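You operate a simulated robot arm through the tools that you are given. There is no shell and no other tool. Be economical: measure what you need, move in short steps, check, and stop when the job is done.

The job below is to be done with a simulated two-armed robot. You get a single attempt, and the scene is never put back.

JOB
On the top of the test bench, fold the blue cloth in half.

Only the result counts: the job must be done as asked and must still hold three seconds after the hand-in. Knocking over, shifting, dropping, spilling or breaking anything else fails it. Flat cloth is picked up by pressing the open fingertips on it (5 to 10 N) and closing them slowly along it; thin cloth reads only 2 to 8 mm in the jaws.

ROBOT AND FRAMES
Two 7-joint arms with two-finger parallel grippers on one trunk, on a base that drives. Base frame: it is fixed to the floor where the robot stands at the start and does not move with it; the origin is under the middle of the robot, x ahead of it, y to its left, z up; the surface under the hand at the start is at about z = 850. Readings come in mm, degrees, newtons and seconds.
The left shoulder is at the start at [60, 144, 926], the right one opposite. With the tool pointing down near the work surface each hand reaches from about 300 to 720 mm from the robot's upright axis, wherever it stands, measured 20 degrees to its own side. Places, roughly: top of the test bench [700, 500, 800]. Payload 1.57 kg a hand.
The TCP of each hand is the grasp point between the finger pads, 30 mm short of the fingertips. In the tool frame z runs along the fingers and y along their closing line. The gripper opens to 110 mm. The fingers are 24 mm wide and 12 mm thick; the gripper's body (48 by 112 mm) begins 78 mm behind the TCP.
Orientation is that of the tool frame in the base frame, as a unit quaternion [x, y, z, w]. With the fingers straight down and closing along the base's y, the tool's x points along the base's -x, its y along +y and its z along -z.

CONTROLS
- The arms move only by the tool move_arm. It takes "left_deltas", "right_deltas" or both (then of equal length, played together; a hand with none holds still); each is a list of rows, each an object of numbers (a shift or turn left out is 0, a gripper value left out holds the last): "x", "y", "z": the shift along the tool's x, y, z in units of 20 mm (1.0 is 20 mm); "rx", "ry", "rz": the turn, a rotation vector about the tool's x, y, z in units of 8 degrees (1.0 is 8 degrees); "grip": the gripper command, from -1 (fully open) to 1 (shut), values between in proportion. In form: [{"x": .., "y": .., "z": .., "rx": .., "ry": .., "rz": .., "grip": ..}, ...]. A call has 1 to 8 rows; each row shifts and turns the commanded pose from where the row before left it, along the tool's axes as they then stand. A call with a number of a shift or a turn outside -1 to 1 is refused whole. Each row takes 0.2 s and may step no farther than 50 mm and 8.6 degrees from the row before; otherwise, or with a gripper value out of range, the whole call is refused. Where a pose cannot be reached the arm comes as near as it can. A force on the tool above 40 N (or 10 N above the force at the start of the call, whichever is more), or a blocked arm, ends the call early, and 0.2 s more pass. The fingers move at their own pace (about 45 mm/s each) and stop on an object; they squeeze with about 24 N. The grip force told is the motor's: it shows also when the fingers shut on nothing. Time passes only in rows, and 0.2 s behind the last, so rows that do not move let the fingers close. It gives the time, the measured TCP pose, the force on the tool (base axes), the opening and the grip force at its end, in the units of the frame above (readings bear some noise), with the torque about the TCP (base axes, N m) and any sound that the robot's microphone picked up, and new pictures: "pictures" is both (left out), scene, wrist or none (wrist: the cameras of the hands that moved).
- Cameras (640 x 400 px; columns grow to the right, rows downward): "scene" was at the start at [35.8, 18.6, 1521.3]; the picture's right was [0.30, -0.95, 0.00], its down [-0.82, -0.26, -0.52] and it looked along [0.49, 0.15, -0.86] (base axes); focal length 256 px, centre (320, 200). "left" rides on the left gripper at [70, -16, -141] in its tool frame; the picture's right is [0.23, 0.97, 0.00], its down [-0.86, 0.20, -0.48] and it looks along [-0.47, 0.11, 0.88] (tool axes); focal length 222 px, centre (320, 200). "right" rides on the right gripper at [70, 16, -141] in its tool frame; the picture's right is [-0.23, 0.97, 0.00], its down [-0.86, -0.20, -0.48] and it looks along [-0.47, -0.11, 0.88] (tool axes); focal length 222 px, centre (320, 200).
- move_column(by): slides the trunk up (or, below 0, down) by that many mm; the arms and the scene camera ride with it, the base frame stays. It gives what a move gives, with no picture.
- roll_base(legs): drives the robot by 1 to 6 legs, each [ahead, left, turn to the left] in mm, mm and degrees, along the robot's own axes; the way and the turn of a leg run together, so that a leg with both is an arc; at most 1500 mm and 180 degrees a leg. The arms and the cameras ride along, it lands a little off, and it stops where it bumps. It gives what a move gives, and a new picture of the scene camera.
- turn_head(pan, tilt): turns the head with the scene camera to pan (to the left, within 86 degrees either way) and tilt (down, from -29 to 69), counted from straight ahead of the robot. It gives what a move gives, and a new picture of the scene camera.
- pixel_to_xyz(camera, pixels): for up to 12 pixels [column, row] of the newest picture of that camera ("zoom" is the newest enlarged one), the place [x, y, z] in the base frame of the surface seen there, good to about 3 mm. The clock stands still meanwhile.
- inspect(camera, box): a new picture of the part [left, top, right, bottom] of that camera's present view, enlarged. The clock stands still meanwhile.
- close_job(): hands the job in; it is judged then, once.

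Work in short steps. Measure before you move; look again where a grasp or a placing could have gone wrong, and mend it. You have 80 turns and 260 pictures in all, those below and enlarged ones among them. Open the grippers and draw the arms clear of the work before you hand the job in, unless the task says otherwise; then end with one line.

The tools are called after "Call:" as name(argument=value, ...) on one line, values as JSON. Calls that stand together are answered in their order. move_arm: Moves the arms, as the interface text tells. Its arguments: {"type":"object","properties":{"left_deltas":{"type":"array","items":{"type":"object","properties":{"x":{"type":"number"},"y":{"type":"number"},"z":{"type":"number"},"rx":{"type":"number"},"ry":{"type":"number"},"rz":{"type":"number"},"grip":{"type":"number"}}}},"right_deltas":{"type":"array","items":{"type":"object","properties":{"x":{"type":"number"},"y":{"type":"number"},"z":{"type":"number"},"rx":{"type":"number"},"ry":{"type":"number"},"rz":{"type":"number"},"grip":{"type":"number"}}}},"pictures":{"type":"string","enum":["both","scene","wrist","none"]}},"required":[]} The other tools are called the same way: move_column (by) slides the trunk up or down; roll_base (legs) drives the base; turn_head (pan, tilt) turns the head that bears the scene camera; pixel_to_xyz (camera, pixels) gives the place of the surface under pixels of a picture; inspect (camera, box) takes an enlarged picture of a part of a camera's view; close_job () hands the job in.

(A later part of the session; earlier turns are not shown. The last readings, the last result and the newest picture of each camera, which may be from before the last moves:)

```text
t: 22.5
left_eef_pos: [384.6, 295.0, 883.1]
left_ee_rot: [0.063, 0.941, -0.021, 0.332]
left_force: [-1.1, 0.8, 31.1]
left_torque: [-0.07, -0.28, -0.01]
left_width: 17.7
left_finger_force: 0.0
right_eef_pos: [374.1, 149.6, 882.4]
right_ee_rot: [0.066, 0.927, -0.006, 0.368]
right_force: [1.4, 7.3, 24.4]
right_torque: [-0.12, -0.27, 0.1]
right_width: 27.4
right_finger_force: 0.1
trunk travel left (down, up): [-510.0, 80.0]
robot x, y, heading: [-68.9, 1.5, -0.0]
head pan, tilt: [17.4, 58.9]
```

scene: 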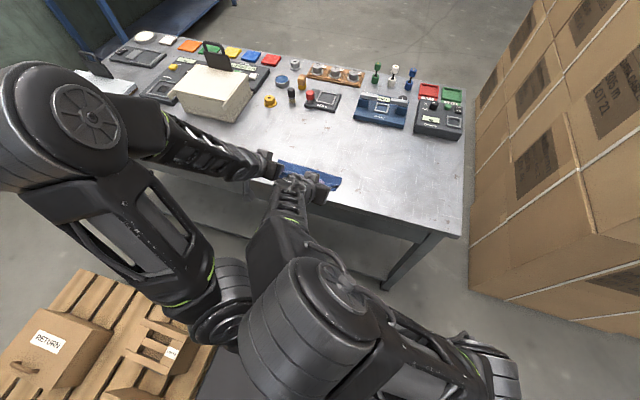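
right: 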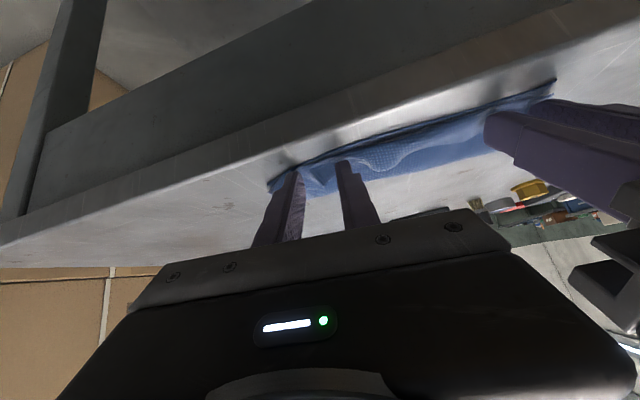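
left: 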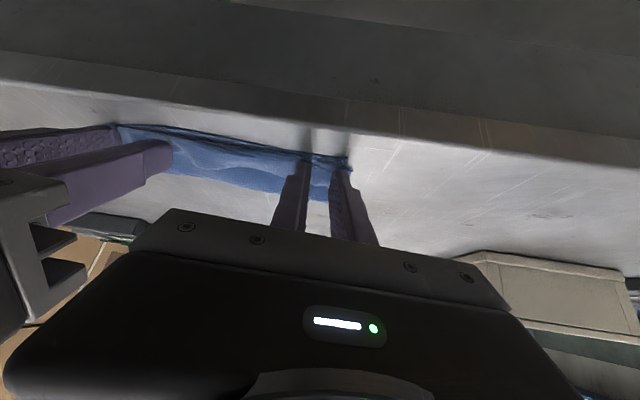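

The jaws have opened partly (18 and 27 mm). I ease up a few mm while opening further and then draw both back along the fingers.

Call:
move_arm(left_deltas=[{"x": -0.1, "z": -0.12}, {"x": -0.1, "z": -0.12, "grip": 0.25}, {}, {"z": -0.5}, {"z": -0.8}, {"z": -1}, {"x": -0.7, "z": -0.7}], right_deltas=[{"x": -0.1, "z": -0.12}, {"x": -0.1, "z": -0.12, "grip": 0.25}, {}, {"z": -0.5}, {"z": -0.8}, {"z": -1}, {"x": -0.7, "z": -0.7}])

```text
t: 24.1
left_eef_pos: [360.0, 298.0, 936.5]
left_ee_rot: [0.064, 0.942, -0.022, 0.329]
left_force: [0.1, 0.1, -0.3]
left_torque: [0.04, 0.01, -0.01]
left_width: 41.1
left_finger_force: 0.0
right_eef_pos: [385.0, 80.0, 893.5]
right_ee_rot: [0.112, 0.924, -0.08, 0.356]
right_force: [0.2, 0.2, 1.1]
right_torque: [-0.01, -0.01, 0.01]
right_width: 41.6
right_finger_force: 0.1
trunk travel left (down, up): [-510.0, 80.0]
robot x, y, heading: [-75.2, -0.8, -0.1]
head pan, tilt: [17.4, 58.9]
stopped in row 7 (right hand): the arm was blocked; the commanded pose is now the measured one
```

scene: 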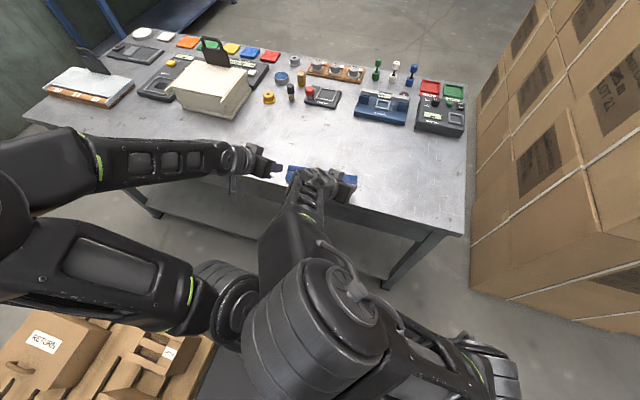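
right: 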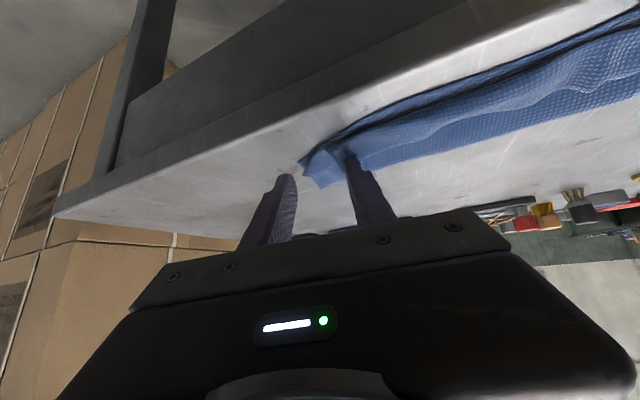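
left: 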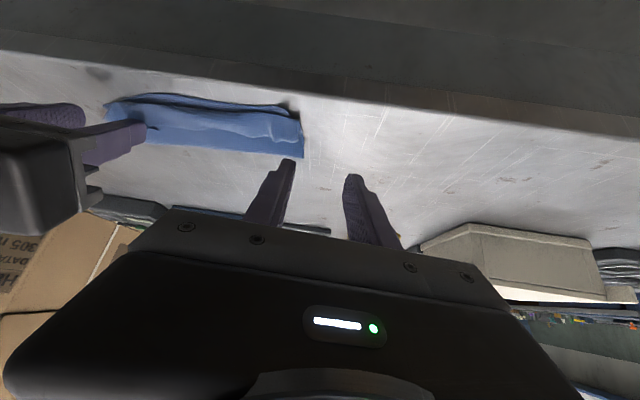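

The right arm hit its inner limit and slid sideways, dragging the cloth a little. I lift everything straight up with the column.

Call:
move_column(by=70)

Call:
move_arm(right_deltas=[{"y": -0.8}, {"y": -1, "ry": 0.8}, {"y": -1, "ry": 0.8}, {"y": -1, "ry": 0.8}, {"y": -1, "ry": 0.8}, {"y": -1, "ry": 0.8}], left_deltas=[{"y": 0.8}, {"y": 1, "ry": 0.8}, {"y": 1, "ry": 0.8}, {"y": 1, "ry": 0.8}, {"y": 1, "ry": 0.8}, {"y": 1, "ry": 0.8}])

```text
t: 25.1
left_eef_pos: [359.4, 297.6, 1007.2]
left_ee_rot: [0.064, 0.942, -0.022, 0.329]
left_force: [0.3, 0.5, -0.5]
left_torque: [-0.03, -0.02, 0.02]
left_width: 41.6
left_finger_force: 0.1
right_eef_pos: [385.1, 79.9, 963.5]
right_ee_rot: [0.112, 0.924, -0.08, 0.357]
right_force: [0.5, 0.9, 0.3]
right_torque: [-0.02, -0.02, 0.0]
right_width: 41.3
right_finger_force: 0.1
trunk travel left (down, up): [-580.0, 10.0]
robot x, y, heading: [-72.1, -1.0, -0.1]
head pan, tilt: [17.4, 58.9]
```

```text
t: 26.5
left_eef_pos: [376.5, 411.6, 1006.4]
left_ee_rot: [0.066, 0.996, -0.003, 0.055]
left_force: [-0.3, -0.4, -0.1]
left_torque: [-0.01, 0.02, -0.04]
left_width: 41.4
left_finger_force: 0.1
right_eef_pos: [353.7, -29.2, 971.5]
right_ee_rot: [0.128, 0.987, -0.045, 0.087]
right_force: [-0.9, -1.0, 0.4]
right_torque: [0.04, 0.0, -0.02]
right_width: 41.3
right_finger_force: 0.0
trunk travel left (down, up): [-580.0, 10.0]
robot x, y, heading: [-74.0, 4.8, 0.2]
head pan, tilt: [17.4, 58.9]
```

scene: 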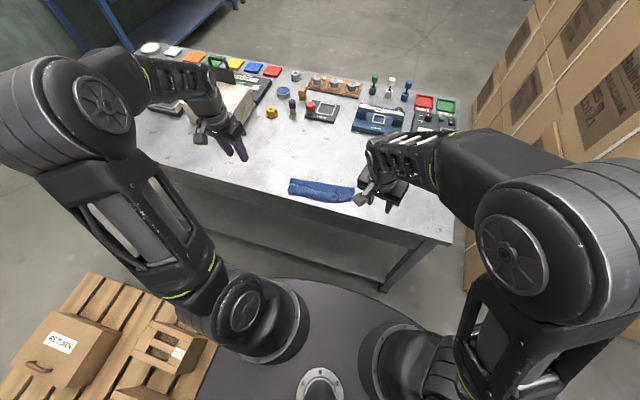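
right: 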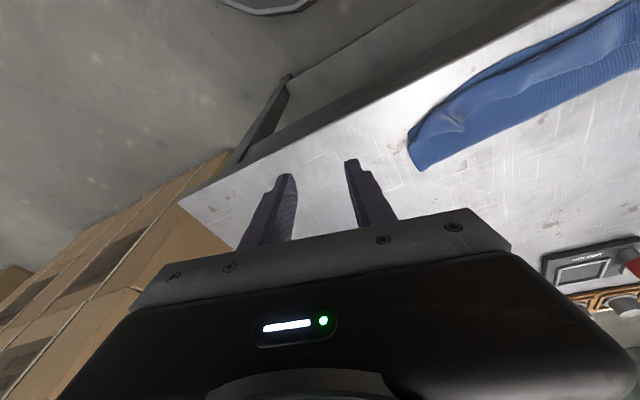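
left: 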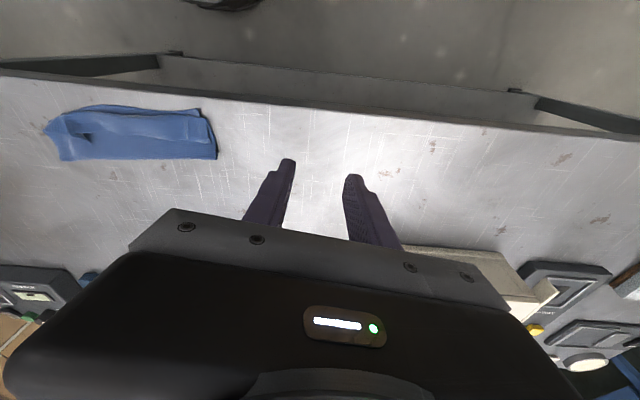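

The cloth is clearly folded over. I look closer at the result.

Call:
inspect(camera="left", box=[20, 80, 244, 220])

Call:
inspect(camera="scene", box=[272, 160, 368, 220])

Call:
pixel_to_xyz(camera="scene", pixels=[[293, 180], [352, 188], [290, 194], [345, 201], [320, 190]])

Call:
pixel_to_xyz(camera="left", pixels=[[200, 110], [214, 157], [62, 158], [47, 128], [62, 115], [120, 105], [120, 112], [120, 135], [85, 130], [205, 130]])

```text
2.86 times, centred on (132, 150) of left
```

zoom: 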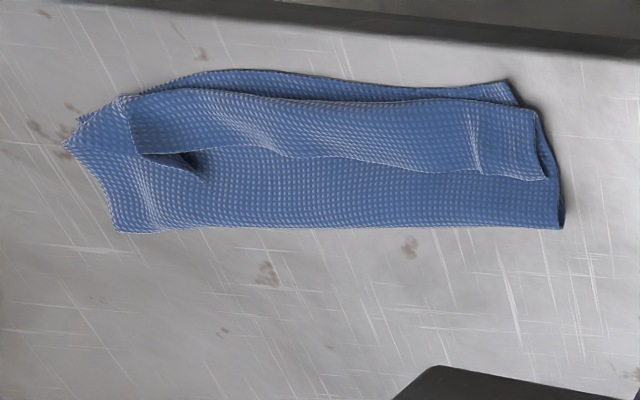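

```text
6.67 times, centred on (320, 190) of scene
```

zoom: 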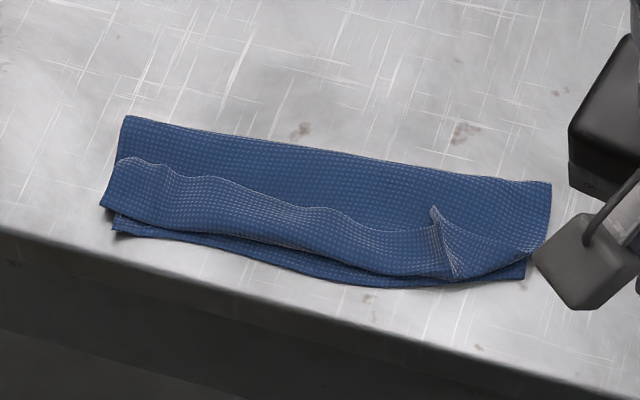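

```text
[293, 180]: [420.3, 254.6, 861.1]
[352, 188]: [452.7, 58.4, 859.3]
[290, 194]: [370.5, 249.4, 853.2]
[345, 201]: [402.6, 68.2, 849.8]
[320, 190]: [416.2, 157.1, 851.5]
```

```text
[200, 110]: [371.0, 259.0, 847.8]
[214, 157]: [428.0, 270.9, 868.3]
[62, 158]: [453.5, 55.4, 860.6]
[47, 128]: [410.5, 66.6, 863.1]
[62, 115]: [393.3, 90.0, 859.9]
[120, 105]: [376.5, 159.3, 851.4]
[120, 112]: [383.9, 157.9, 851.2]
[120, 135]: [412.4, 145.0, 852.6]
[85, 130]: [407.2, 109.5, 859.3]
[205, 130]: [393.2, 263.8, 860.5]
```

The flap's end strip folded back on itself: a hem about 25–30 mm wide whose edge lies inside, at zoom (118,160)–(433,210). It must be flipped out toward the near side. I measure it.

Call:
pixel_to_xyz(camera="zoom", pixels=[[122, 163], [185, 180], [250, 203], [320, 215], [370, 238], [430, 230], [434, 208], [455, 276], [540, 248], [105, 205], [125, 120], [545, 190]])

Call:
inspect(camera="scene", box=[328, 175, 360, 207])

Call:
roll_base(legs=[[-70, 0, 0]])

```text
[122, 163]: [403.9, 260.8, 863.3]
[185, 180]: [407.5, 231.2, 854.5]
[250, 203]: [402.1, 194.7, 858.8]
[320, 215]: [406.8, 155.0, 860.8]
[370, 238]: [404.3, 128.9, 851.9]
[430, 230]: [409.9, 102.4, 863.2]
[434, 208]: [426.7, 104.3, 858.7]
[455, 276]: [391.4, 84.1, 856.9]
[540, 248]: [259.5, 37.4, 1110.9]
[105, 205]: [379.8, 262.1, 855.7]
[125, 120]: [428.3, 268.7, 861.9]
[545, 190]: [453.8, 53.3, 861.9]
```

```text
12.50 times, centred on (344, 191) of scene
```

zoom: 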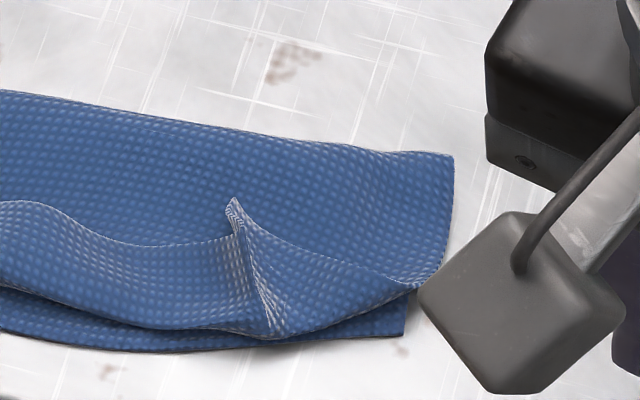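

```text
t: 27.6
left_eef_pos: [303.3, 411.8, 1007.8]
left_ee_rot: [0.067, 0.996, -0.003, 0.057]
left_force: [0.0, -0.2, -0.2]
left_torque: [0.0, -0.04, 0.01]
left_width: 41.2
left_finger_force: 0.0
right_eef_pos: [282.0, -28.2, 973.0]
right_ee_rot: [0.129, 0.987, -0.045, 0.088]
right_force: [1.3, -0.2, -1.4]
right_torque: [-0.02, -0.03, -0.02]
right_width: 41.3
right_finger_force: 0.0
trunk travel left (down, up): [-580.0, 10.0]
robot x, y, heading: [-144.9, -2.1, 0.3]
head pan, tilt: [17.4, 58.9]
```

scene: 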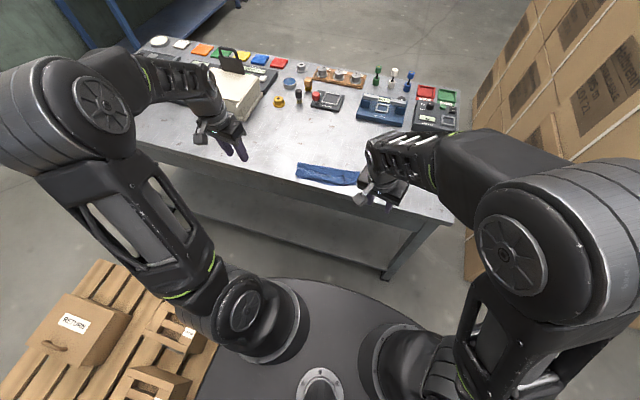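

I take one end at a time. The left hand comes first: turn it to the cloth's present heading (+7°), lean it 40°, and bring it above the hem's left end near (401,237).

Call:
move_arm(left_deltas=[{"x": -0.6, "y": -0.8, "rz": -0.92, "grip": 0.4}, {"x": -0.6, "y": -1, "rz": -0.92}, {"x": -0.6, "y": -1, "z": 0.3, "ry": -0.84}, {"x": -0.6, "y": -1, "z": 0.3, "ry": -0.84}, {"x": -0.6, "y": -1, "z": 0.4, "ry": -0.84}, {"x": -0.3, "y": -1, "z": 0.4, "ry": -0.84}, {"y": -1, "z": 0.5, "ry": -0.84}, {"y": -0.7, "z": 0.5}], pictures="none")

```text
t: 29.4
left_eef_pos: [399.7, 270.1, 980.5]
left_ee_rot: [-0.064, 0.938, 0.009, 0.341]
left_force: [-0.8, -0.1, 0.7]
left_torque: [-0.02, 0.01, -0.01]
left_width: 33.0
left_finger_force: 0.2
right_eef_pos: [281.9, -27.8, 973.3]
right_ee_rot: [0.129, 0.986, -0.046, 0.089]
right_force: [0.8, 0.1, 0.1]
right_torque: [-0.01, -0.02, -0.01]
right_width: 41.2
right_finger_force: 0.1
trunk travel left (down, up): [-580.0, 10.0]
robot x, y, heading: [-140.0, -1.3, -0.0]
head pan, tilt: [17.4, 58.9]
```

Orientation is right (lean 40°, yaw +8°). I bring it to about 25 mm above the hem and look.

Call:
move_arm(left_deltas=[{"x": 0.65, "y": -0.41, "z": 0.52}, {"x": 0.65, "y": -0.41, "z": 0.52}, {"x": 0.65, "y": -0.41, "z": 0.52}, {"x": 0.65, "y": -0.41, "z": 0.52}, {}], pictures="wrist")

Call:
inspect(camera="left", box=[140, 60, 400, 222])

Call:
inspect(camera="scene", box=[280, 150, 376, 210])

```text
t: 30.6
left_eef_pos: [391.5, 231.7, 916.8]
left_ee_rot: [-0.062, 0.938, 0.008, 0.342]
left_force: [-0.3, 0.3, 1.1]
left_torque: [0.02, 0.0, -0.01]
left_width: 32.7
left_finger_force: 0.1
right_eef_pos: [282.2, -27.4, 972.7]
right_ee_rot: [0.128, 0.987, -0.045, 0.089]
right_force: [0.2, -0.1, -0.3]
right_torque: [-0.01, 0.01, 0.01]
right_width: 41.4
right_finger_force: 0.1
trunk travel left (down, up): [-580.0, 10.0]
robot x, y, heading: [-141.8, -0.1, 0.2]
head pan, tilt: [17.4, 58.9]
```

left: 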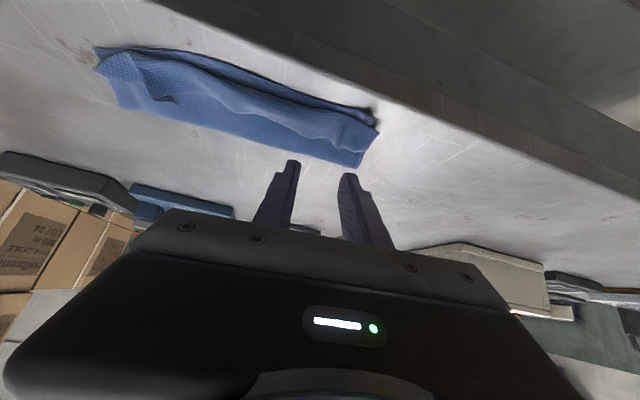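

```text
2.46 times, centred on (270, 141) of left
```

zoom: 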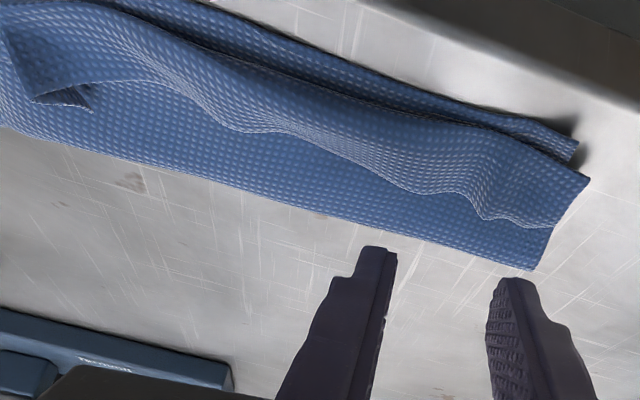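

```text
6.67 times, centred on (328, 180) of scene
```

zoom: 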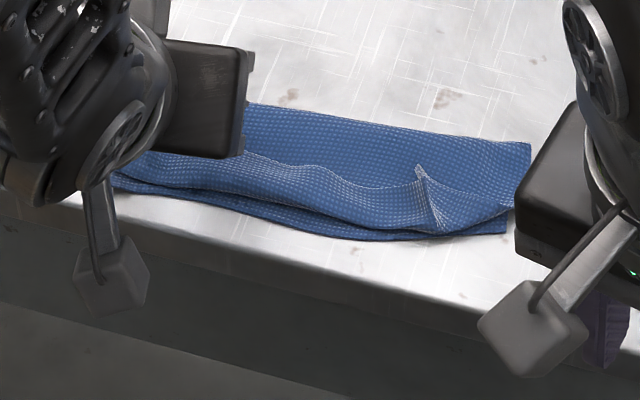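

I measure the hem edge near its left end from this view.

Call:
pixel_to_xyz(camera="left", pixels=[[364, 149], [350, 147], [336, 145], [319, 135], [300, 129], [278, 123], [378, 131], [372, 120], [362, 165]])

```text
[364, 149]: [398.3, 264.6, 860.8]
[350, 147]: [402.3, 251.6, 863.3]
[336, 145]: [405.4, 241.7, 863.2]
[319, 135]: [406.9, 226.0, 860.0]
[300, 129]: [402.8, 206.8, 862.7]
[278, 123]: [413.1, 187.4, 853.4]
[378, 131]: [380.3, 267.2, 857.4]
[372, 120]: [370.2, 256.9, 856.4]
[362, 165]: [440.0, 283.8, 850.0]
```

Edge at (405,240). I shift slightly and descend to about contact.

Call:
move_arm(left_deltas=[{"x": 0.27, "y": 0.16, "z": 0.23}, {"x": 0.27, "y": 0.16, "z": 0.23}, {"x": 0.24, "z": 0.25}, {"x": 0.2, "z": 0.24}, {}], pictures="wrist")

Call:
inspect(camera="left", box=[140, 60, 400, 222])

```text
t: 31.8
left_eef_pos: [386.6, 238.6, 890.0]
left_ee_rot: [-0.063, 0.938, 0.009, 0.342]
left_force: [-0.6, 0.1, 0.3]
left_torque: [0.03, -0.01, 0.0]
left_width: 33.1
left_finger_force: 0.1
right_eef_pos: [282.9, -29.7, 972.7]
right_ee_rot: [0.129, 0.987, -0.046, 0.088]
right_force: [-1.0, 0.5, 0.2]
right_torque: [0.0, 0.02, 0.02]
right_width: 41.4
right_finger_force: 0.1
trunk travel left (down, up): [-580.0, 10.0]
robot x, y, heading: [-145.3, -0.1, 0.1]
head pan, tilt: [17.4, 58.9]
```

left: 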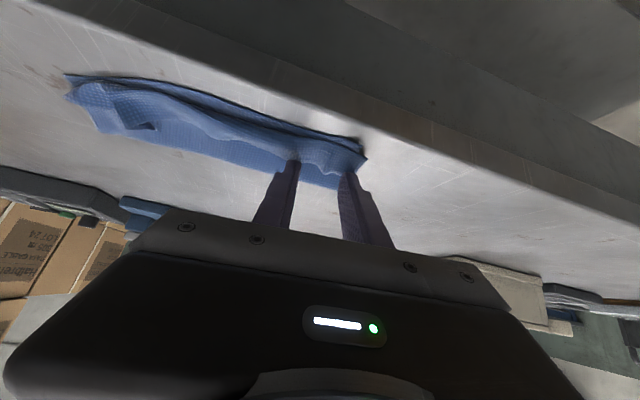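

```text
2.46 times, centred on (270, 141) of left
```

zoom: 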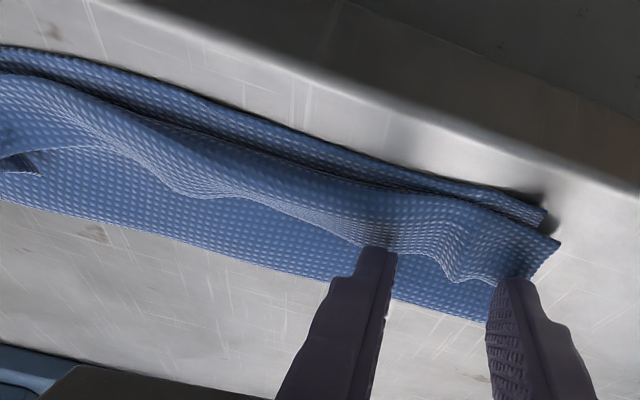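

The tips sit at the hem edge with a natural wrinkle between them. I press down until a few newtons show.

Call:
move_arm(left_deltas=[{"x": 0.17, "z": 0.06}, {"x": 0.08, "z": 0.08}, {}], pictures="none")

```text
t: 32.6
left_eef_pos: [386.3, 237.2, 883.3]
left_ee_rot: [-0.062, 0.938, 0.008, 0.341]
left_force: [-1.0, 0.7, -0.3]
left_torque: [0.01, 0.0, -0.01]
left_width: 33.3
left_finger_force: 0.1
right_eef_pos: [283.2, -28.8, 972.0]
right_ee_rot: [0.129, 0.987, -0.045, 0.088]
right_force: [-0.2, -0.4, 0.3]
right_torque: [0.0, 0.03, 0.02]
right_width: 41.2
right_finger_force: 0.1
trunk travel left (down, up): [-580.0, 10.0]
robot x, y, heading: [-141.7, -0.0, -0.1]
head pan, tilt: [17.4, 58.9]
```

No force yet; I go 2 mm lower and close slowly, to take mainly the top layer.

Call:
move_arm(left_deltas=[{"x": 0.07, "z": 0.08}, {}, {"grip": 0.5}, {"grip": 0.6}, {"grip": 0.7}, {"grip": 0.8}, {"grip": 0.9}, {"grip": 1}], pictures="none")

Call:
inspect(camera="left", box=[140, 60, 400, 222])

```text
t: 34.4
left_eef_pos: [384.9, 237.7, 884.1]
left_ee_rot: [-0.061, 0.938, 0.008, 0.342]
left_force: [-0.4, 2.7, 16.8]
left_torque: [0.16, -0.21, 0.03]
left_width: 2.8
left_finger_force: 18.2
right_eef_pos: [281.0, -29.6, 972.6]
right_ee_rot: [0.129, 0.987, -0.045, 0.09]
right_force: [0.2, -0.4, 0.3]
right_torque: [-0.02, -0.01, 0.01]
right_width: 41.3
right_finger_force: 0.0
trunk travel left (down, up): [-580.0, 10.0]
robot x, y, heading: [-144.4, -0.4, -0.0]
head pan, tilt: [17.4, 58.9]
```

```text
2.46 times, centred on (270, 141) of left
```

zoom: 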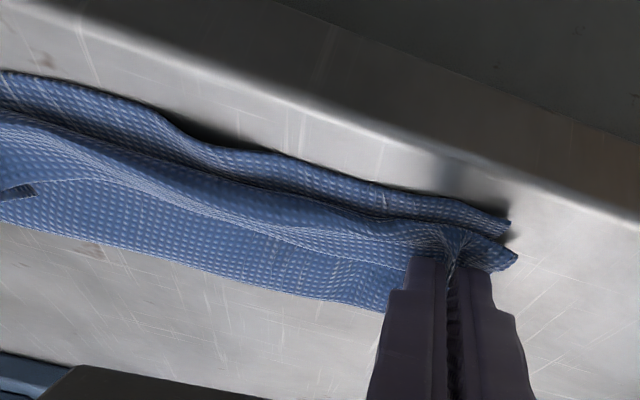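

Closed on 2.8 mm. I lift gently by 20 mm to see what came.

Call:
move_arm(left_deltas=[{"x": -0.16, "z": -0.19}, {"x": -0.16, "z": -0.19}, {"x": -0.16, "z": -0.19}, {"x": -0.16, "z": -0.19}, {}], pictures="none")

Call:
inspect(camera="left", box=[140, 60, 400, 222])

```text
t: 35.6
left_eef_pos: [386.2, 238.4, 901.2]
left_ee_rot: [-0.063, 0.938, 0.009, 0.34]
left_force: [-0.1, 0.2, 0.6]
left_torque: [0.04, 0.01, -0.02]
left_width: 2.6
left_finger_force: 23.8
right_eef_pos: [283.3, -28.0, 972.3]
right_ee_rot: [0.129, 0.987, -0.045, 0.089]
right_force: [0.2, 0.0, 0.2]
right_torque: [-0.01, 0.02, -0.02]
right_width: 41.6
right_finger_force: 0.1
trunk travel left (down, up): [-580.0, 10.0]
robot x, y, heading: [-141.6, -1.2, 0.1]
head pan, tilt: [17.4, 58.9]
```

```text
2.46 times, centred on (270, 141) of left
```

zoom: 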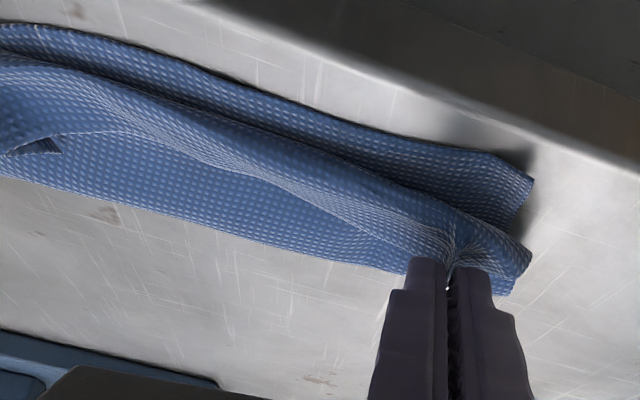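

Only the hem came up. I carry its end toward the near edge by about 35 mm while leaning further.

Call:
move_arm(left_deltas=[{"x": 0.305, "z": -0.305, "ry": -0.4}, {"x": 0.285, "z": -0.325, "ry": -0.4}, {"x": 0.27, "z": -0.34, "ry": -0.4}, {"x": 0.25, "z": -0.35, "ry": -0.4}, {"x": 0.23, "z": -0.37, "ry": -0.4}, {}], pictures="scene")

Call:
inspect(camera="left", box=[140, 60, 400, 222])

```text
t: 37.0
left_eef_pos: [352.6, 233.6, 900.4]
left_ee_rot: [-0.06, 0.881, 0.017, 0.469]
left_force: [0.1, 0.3, 0.0]
left_torque: [0.02, 0.01, -0.03]
left_width: 2.2
left_finger_force: 23.2
left hand out of reach, approached as far as the arm can: row 5
right_eef_pos: [282.3, -28.4, 973.4]
right_ee_rot: [0.129, 0.987, -0.046, 0.09]
right_force: [0.0, -0.4, 0.3]
right_torque: [0.02, 0.0, 0.0]
right_width: 41.5
right_finger_force: 0.0
trunk travel left (down, up): [-580.0, 10.0]
robot x, y, heading: [-145.8, 2.1, 0.0]
head pan, tilt: [17.4, 58.9]
```

scene: 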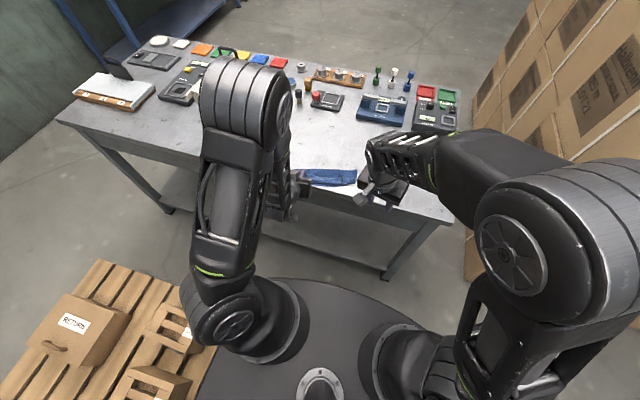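

```text
2.46 times, centred on (270, 141) of left
```

zoom: 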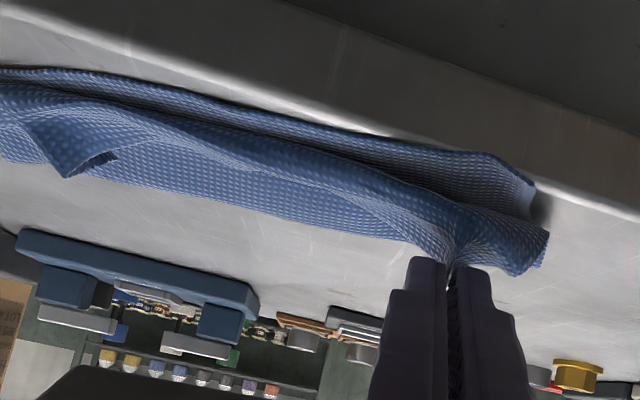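

Reach limit again; tips are about 22 mm up at x≈370. I roll back 10 mm and lower with the column 15 mm.

Call:
roll_base(legs=[[-10, 0, 0]])

Call:
move_column(by=-15)

Call:
inspect(camera="left", box=[140, 60, 400, 222])

```text
t: 37.7
left_eef_pos: [344.0, 233.4, 900.8]
left_ee_rot: [-0.061, 0.881, 0.018, 0.468]
left_force: [0.2, 0.7, 0.2]
left_torque: [-0.02, -0.02, 0.01]
left_width: 2.0
left_finger_force: 23.7
right_eef_pos: [272.8, -29.2, 973.6]
right_ee_rot: [0.13, 0.986, -0.046, 0.089]
right_force: [-0.7, -0.5, -0.5]
right_torque: [-0.02, -0.04, -0.02]
right_width: 41.5
right_finger_force: 0.1
trunk travel left (down, up): [-580.0, 10.0]
robot x, y, heading: [-155.1, -2.9, 0.1]
head pan, tilt: [17.4, 58.9]
```

scene: 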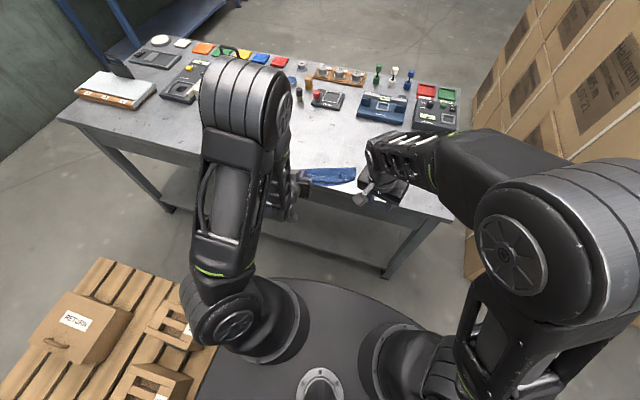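

```text
t: 38.3
left_eef_pos: [342.7, 234.5, 887.6]
left_ee_rot: [-0.06, 0.881, 0.016, 0.469]
left_force: [0.5, -0.4, 0.0]
left_torque: [0.03, 0.0, 0.01]
left_width: 2.0
left_finger_force: 23.7
right_eef_pos: [272.7, -28.8, 956.9]
right_ee_rot: [0.129, 0.987, -0.044, 0.089]
right_force: [0.0, -0.4, -0.8]
right_torque: [0.03, -0.02, -0.01]
right_width: 41.4
right_finger_force: 0.0
trunk travel left (down, up): [-565.0, 25.0]
robot x, y, heading: [-154.3, -0.1, 0.2]
head pan, tilt: [17.4, 58.9]
```

```text
2.46 times, centred on (270, 141) of left
```

zoom: 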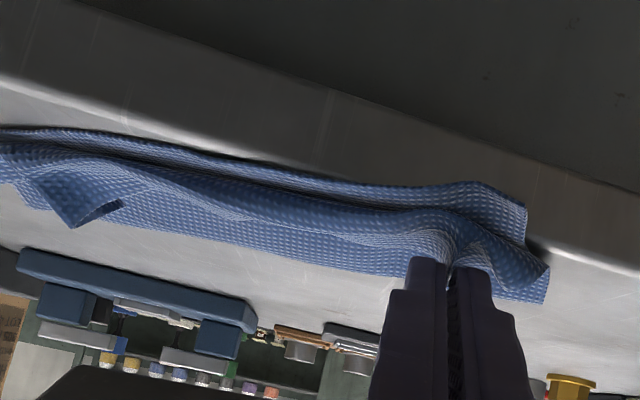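

The flap still ends short of the lower edge by about 12 mm. I roll back 14 mm more and look.

Call:
roll_base(legs=[[-14, 0, 0]])

Call:
inspect(camera="left", box=[140, 60, 400, 222])

Call:
inspect(camera="scene", box=[280, 150, 376, 210])

```text
t: 39.1
left_eef_pos: [328.0, 233.3, 885.9]
left_ee_rot: [-0.06, 0.881, 0.017, 0.468]
left_force: [0.4, 0.2, 0.4]
left_torque: [0.04, 0.04, 0.04]
left_width: 2.2
left_finger_force: 23.6
right_eef_pos: [258.3, -29.5, 957.9]
right_ee_rot: [0.129, 0.987, -0.046, 0.089]
right_force: [-0.4, 0.3, -0.2]
right_torque: [0.04, 0.0, 0.0]
right_width: 41.1
right_finger_force: 0.1
trunk travel left (down, up): [-565.0, 25.0]
robot x, y, heading: [-165.7, 1.8, 0.2]
head pan, tilt: [17.4, 58.9]
```

scene: 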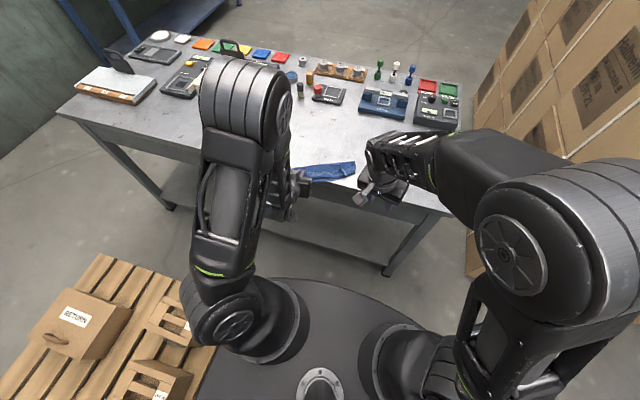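

```text
2.46 times, centred on (270, 141) of left
```

zoom: 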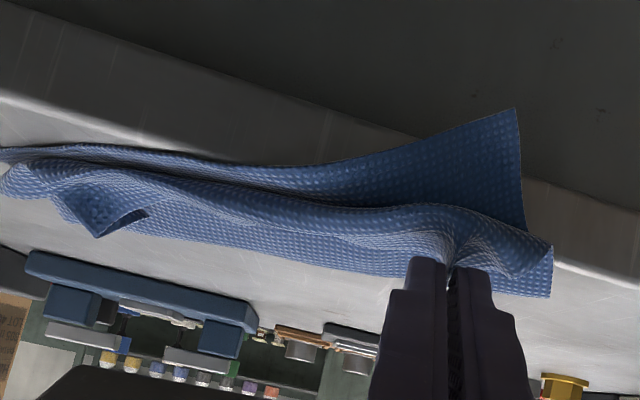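

```text
6.67 times, centred on (328, 180) of scene
```

zoom: 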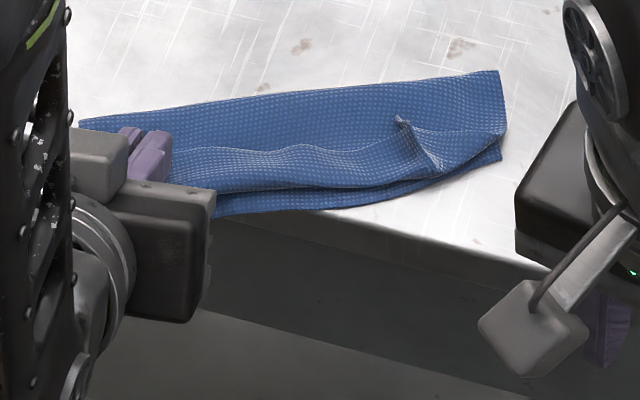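

Pulling now drags the whole cloth (the left lower corner is over the bench edge), so my pinch is well inside the hem. Instead I lift the flap end toward vertical above the fold with the hand near horizontal, so the hem can straighten.

Call:
move_arm(left_deltas=[{"x": -0.44, "z": 0.1, "ry": -0.5}, {"x": -0.43, "z": 0.13, "ry": -0.5}, {"x": -0.42, "z": 0.16, "ry": -0.5}, {"x": -0.41, "z": 0.2, "ry": -0.5}, {"x": -0.4, "z": 0.22, "ry": -0.5}, {"x": -0.38, "z": 0.25, "ry": -0.5}, {}], pictures="wrist")

Call:
inspect(camera="scene", box=[264, 140, 376, 210])

```text
t: 40.7
left_eef_pos: [366.2, 254.1, 920.5]
left_ee_rot: [-0.076, 0.768, 0.035, 0.635]
left_force: [-0.1, -0.2, 0.3]
left_torque: [0.04, 0.0, 0.0]
left_width: 2.1
left_finger_force: 23.8
left hand out of reach, approached as far as the arm can: row 6
right_eef_pos: [241.1, -55.4, 940.8]
right_ee_rot: [0.145, 0.985, -0.066, 0.065]
right_force: [0.4, 0.8, 0.8]
right_torque: [0.0, -0.01, -0.04]
right_width: 41.4
right_finger_force: 0.0
trunk travel left (down, up): [-565.0, 25.0]
robot x, y, heading: [-167.8, 2.0, -0.0]
head pan, tilt: [17.4, 58.9]
```

left: 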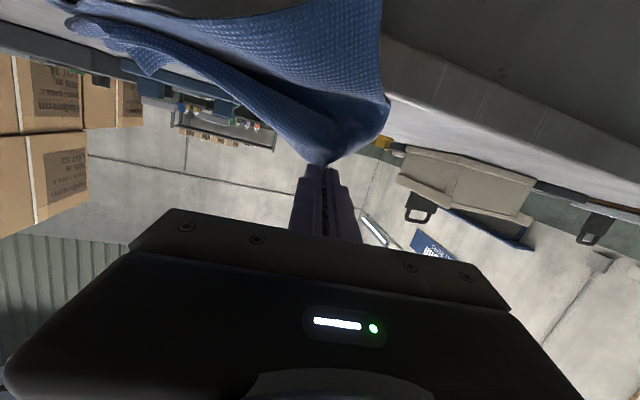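

```text
5.71 times, centred on (320, 175) of scene
```

zoom: 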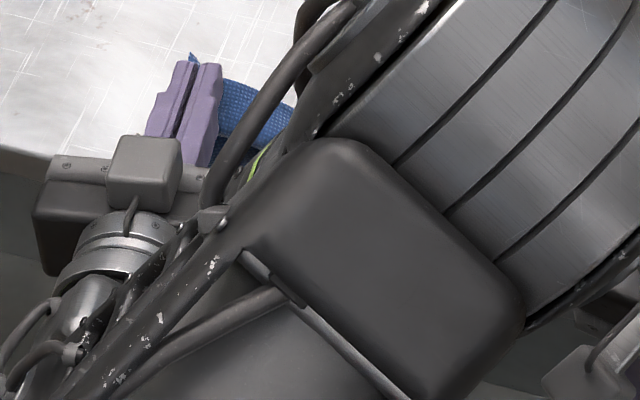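

The left elbow has swung in and brushed the right arm. I move the right hand away, then roll back 18 mm so the flap leans toward the near side.

Call:
move_arm(right_deltas=[{"y": -1}, {"y": -1}, {"y": -1}, {"y": -1}, {}], pictures="none")

Call:
roll_base(legs=[[-18, 0, 0]])

Call:
inspect(camera="left", box=[40, 0, 440, 250])

```text
t: 41.9
left_eef_pos: [367.3, 240.6, 917.0]
left_ee_rot: [-0.059, 0.773, 0.031, 0.631]
left_force: [-0.3, 0.3, 0.3]
left_torque: [0.05, 0.02, 0.01]
left_width: 2.5
left_finger_force: 23.5
right_eef_pos: [237.7, -106.8, 961.6]
right_ee_rot: [0.129, 0.987, -0.046, 0.09]
right_force: [1.2, 0.4, 0.3]
right_torque: [-0.03, -0.06, 0.01]
right_width: 41.2
right_finger_force: 0.2
trunk travel left (down, up): [-565.0, 25.0]
robot x, y, heading: [-166.2, -0.5, 0.2]
head pan, tilt: [17.4, 58.9]
```

```text
t: 42.7
left_eef_pos: [348.3, 240.5, 918.7]
left_ee_rot: [-0.058, 0.772, 0.03, 0.632]
left_force: [0.2, 0.2, 0.4]
left_torque: [0.03, -0.02, 0.0]
left_width: 2.0
left_finger_force: 23.7
right_eef_pos: [220.7, -107.1, 962.0]
right_ee_rot: [0.129, 0.987, -0.046, 0.089]
right_force: [-0.1, 0.1, 0.5]
right_torque: [-0.01, -0.04, 0.01]
right_width: 40.9
right_finger_force: 0.1
trunk travel left (down, up): [-565.0, 25.0]
robot x, y, heading: [-184.9, -1.7, 0.3]
head pan, tilt: [17.4, 58.9]
```

scene: 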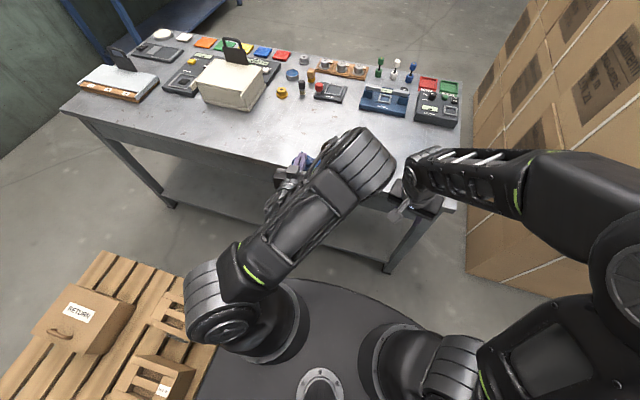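

```text
1.60 times, centred on (240, 125) of left
```

zoom: 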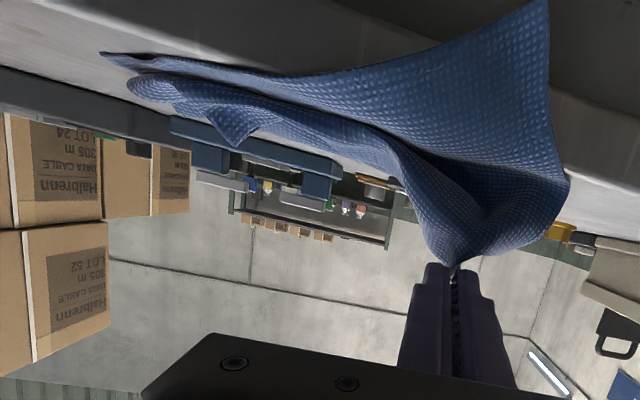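

The flap stands up leaning toward the near edge, hem behind the grip. I open the jaws so it drops forward, then draw back straight along the fingers.

Call:
move_arm(left_deltas=[{"grip": 0.3}, {"grip": 0.0}, {}, {}, {"z": -0.8}, {"z": -1}, {"z": -1}, {}], pictures="wrist")

Call:
inspect(camera="scene", box=[264, 140, 376, 210])

```text
t: 44.5
left_eef_pos: [314.0, 236.1, 913.4]
left_ee_rot: [-0.058, 0.772, 0.03, 0.632]
left_force: [-0.4, 0.0, 0.3]
left_torque: [-0.03, -0.03, 0.01]
left_width: 55.2
left_finger_force: 0.0
left hand out of reach, approached as far as the arm can: row 6, 7
right_eef_pos: [221.4, -106.9, 961.3]
right_ee_rot: [0.129, 0.987, -0.045, 0.089]
right_force: [-0.3, -0.2, -0.4]
right_torque: [0.01, 0.02, 0.02]
right_width: 41.1
right_finger_force: 0.0
trunk travel left (down, up): [-565.0, 25.0]
robot x, y, heading: [-185.6, -0.0, 0.3]
head pan, tilt: [17.4, 58.9]
```

left: 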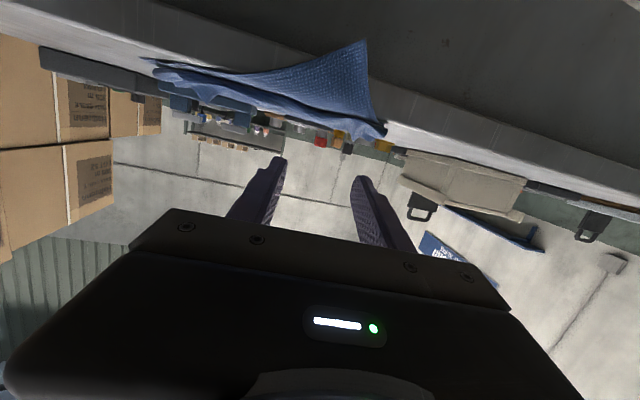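

```text
5.71 times, centred on (320, 175) of scene
```

zoom: 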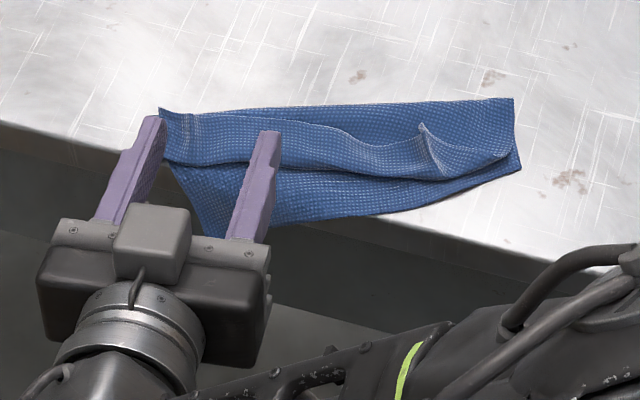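

The hem stayed folded. Cleaner is to unfold fully and redo with a grip at the very edge. First I raise the left hand and bring it back upright.

Call:
move_arm(left_deltas=[{"x": -0.9, "ry": 0.5}, {"x": -0.9, "ry": 0.9}, {"x": -0.9, "ry": 1}, {"x": -0.9, "z": -0.2, "ry": 1}, {"x": -0.6, "z": -0.4, "ry": 1}, {"x": -0.5, "z": -0.5, "ry": 1}, {"x": -0.4, "z": -0.4, "ry": 1}, {"x": -0.3, "ry": 1}], pictures="none")

Call:
move_arm(left_deltas=[{"x": -0.5, "ry": 1}, {"x": -0.5, "ry": 1}, {"x": -0.5, "ry": 0.4}, {}], right_deltas=[{"ry": 0.5}, {"ry": 0.5}, {"ry": 0.3}, {}])

Call:
inspect(camera="scene", box=[264, 140, 376, 210])

```text
t: 46.3
left_eef_pos: [361.4, 242.8, 1016.0]
left_ee_rot: [-0.065, 0.984, -0.003, 0.167]
left_force: [0.8, 0.2, 0.3]
left_torque: [0.0, -0.01, 0.03]
left_width: 54.9
left_finger_force: 0.0
left hand out of reach, approached as far as the arm can: row 1, 2
right_eef_pos: [221.6, -106.1, 961.3]
right_ee_rot: [0.129, 0.987, -0.046, 0.088]
right_force: [0.2, -0.2, 0.2]
right_torque: [0.01, 0.0, 0.0]
right_width: 41.3
right_finger_force: 0.0
trunk travel left (down, up): [-565.0, 25.0]
robot x, y, heading: [-180.9, 0.0, 0.1]
head pan, tilt: [17.4, 58.9]
```

```text
t: 47.3
left_eef_pos: [387.9, 246.9, 1022.7]
left_ee_rot: [-0.064, 0.998, -0.015, 0.0]
left_force: [-1.3, 0.1, -0.1]
left_torque: [0.02, 0.04, -0.02]
left_width: 54.8
left_finger_force: 0.0
right_eef_pos: [221.8, -106.5, 963.3]
right_ee_rot: [0.133, 0.991, -0.033, -0.001]
right_force: [1.0, -0.8, 0.1]
right_torque: [-0.01, -0.01, -0.04]
right_width: 41.3
right_finger_force: 0.0
trunk travel left (down, up): [-565.0, 25.0]
robot x, y, heading: [-183.3, -0.7, -0.2]
head pan, tilt: [17.4, 58.9]
```

scene: 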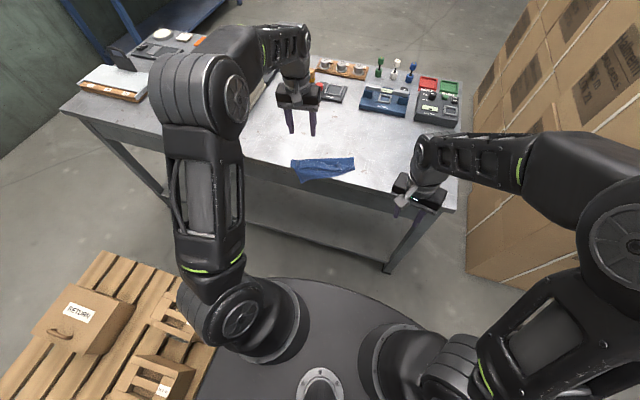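
right: 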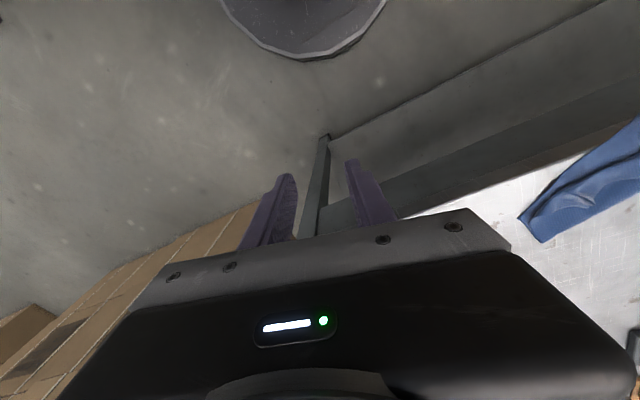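
left: 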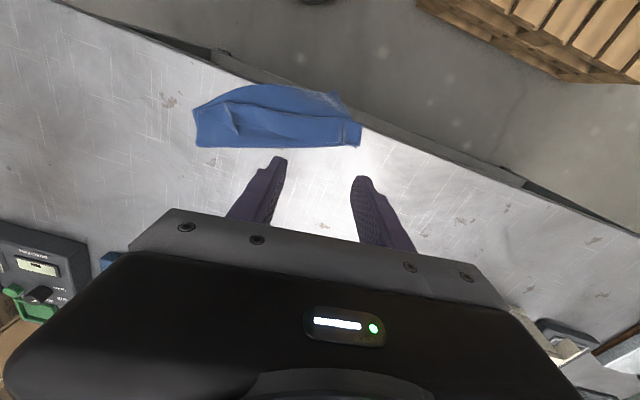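

```text
5.71 times, centred on (320, 175) of scene
```

zoom: 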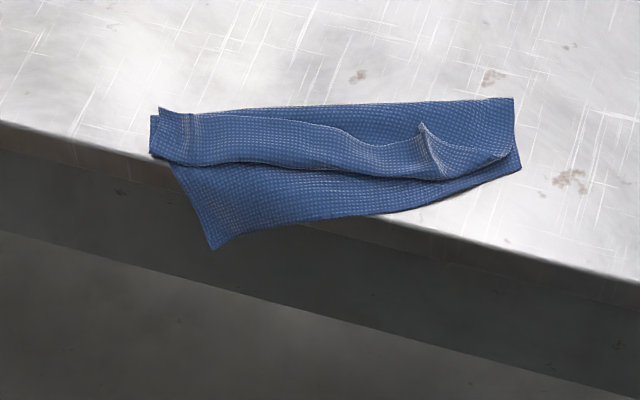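

Now I measure the hem: left end around zoom (185,115)–(185,160), right ear (422,125).

Call:
pixel_to_xyz(camera="zoom", pixels=[[163, 112], [190, 118], [190, 160], [230, 140], [330, 130], [395, 155], [422, 128], [440, 175], [510, 152], [515, 100], [215, 245], [400, 205]])

```text
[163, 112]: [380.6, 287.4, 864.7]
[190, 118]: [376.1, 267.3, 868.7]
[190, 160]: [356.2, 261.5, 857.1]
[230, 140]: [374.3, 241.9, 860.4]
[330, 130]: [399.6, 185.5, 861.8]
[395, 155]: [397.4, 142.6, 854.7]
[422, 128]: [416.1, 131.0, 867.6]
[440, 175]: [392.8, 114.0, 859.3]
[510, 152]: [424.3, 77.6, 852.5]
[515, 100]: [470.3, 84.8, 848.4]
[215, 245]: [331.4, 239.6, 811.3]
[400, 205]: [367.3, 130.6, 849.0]
```

I'll pinch the hem with both hands upright and carry it back to the far side. The right hand first turns and comes over.

Call:
move_arm(right_deltas=[{"rz": -0.9, "rx": -0.46}, {"rz": -1}, {"rz": -0.95}, {"x": -0.95, "y": 0.95, "z": -0.2, "grip": 0.4}, {"x": -0.95, "y": 0.95}, {"x": -0.95, "y": 0.95}, {"x": -0.95, "y": 0.95}, {"x": -0.95, "y": 0.95}], left_deltas=[{"grip": 0.4}, {}, {}, {"y": 0.2, "z": 0.7}, {"y": 0.2, "z": 0.7}, {"y": 0.2, "z": 0.7}, {"y": 0.2, "x": 0.4, "z": 0.7}, {"x": 0.4, "z": 0.7}], pictures="none")

```text
t: 49.1
left_eef_pos: [373.3, 258.4, 952.5]
left_ee_rot: [-0.065, 0.998, -0.014, 0.0]
left_force: [0.4, 0.9, -0.5]
left_torque: [0.02, 0.01, -0.01]
left_width: 33.1
left_finger_force: 0.0
right_eef_pos: [302.3, 1.5, 964.6]
right_ee_rot: [-0.066, 0.998, -0.002, 0.001]
right_force: [1.2, -0.1, 0.1]
right_torque: [-0.01, 0.03, 0.02]
right_width: 33.1
right_finger_force: 0.1
trunk travel left (down, up): [-565.0, 25.0]
robot x, y, heading: [-182.5, 2.6, -0.1]
head pan, tilt: [17.4, 58.9]
```

Right orientation is good. Both go to about 20 mm above the hem.

Call:
move_arm(right_deltas=[{"x": -0.82, "y": 0.78, "z": 0.46}, {"x": -0.82, "y": 0.78, "z": 0.46}, {"x": -0.82, "y": 0.78, "z": 0.46}, {"x": -0.82, "y": 0.78, "z": 0.46}, {"x": -0.82, "y": 0.78, "z": 0.46}, {"x": -0.82, "y": 0.78, "z": 0.46}, {"x": -0.82, "y": 0.78, "z": 0.46}, {}], left_deltas=[{"z": 0.37, "y": 0.03}, {"z": 0.37, "y": 0.03}, {"z": 0.37, "y": 0.03}, {"z": 0.37, "y": 0.03}, {"z": 0.37, "y": 0.03}, {"z": 0.37, "y": 0.03}, {"z": 0.37, "y": 0.03}, {}], pictures="wrist")

```text
t: 50.9
left_eef_pos: [371.4, 261.1, 900.7]
left_ee_rot: [-0.064, 0.998, -0.013, 0.001]
left_force: [0.2, -0.1, 0.9]
left_torque: [0.01, -0.03, 0.0]
left_width: 33.0
left_finger_force: 0.0
right_eef_pos: [402.9, 122.8, 902.1]
right_ee_rot: [-0.065, 0.998, -0.002, 0.001]
right_force: [-0.9, -0.4, 0.2]
right_torque: [-0.01, 0.01, -0.01]
right_width: 33.1
right_finger_force: 0.0
trunk travel left (down, up): [-565.0, 25.0]
robot x, y, heading: [-184.8, 1.1, -0.0]
head pan, tilt: [17.4, 58.9]
```

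right: 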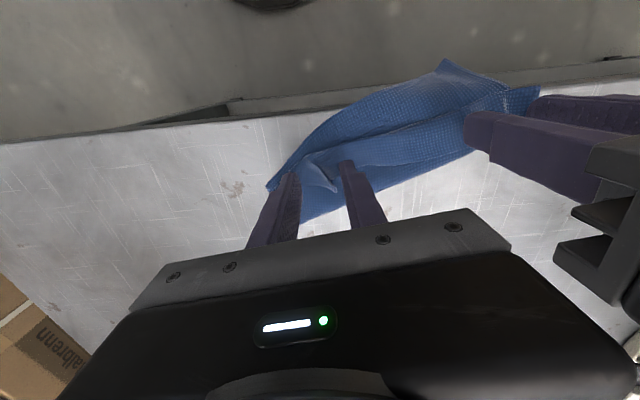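
left: 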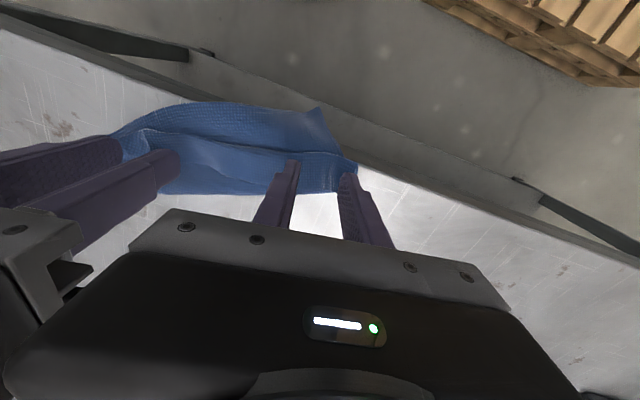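

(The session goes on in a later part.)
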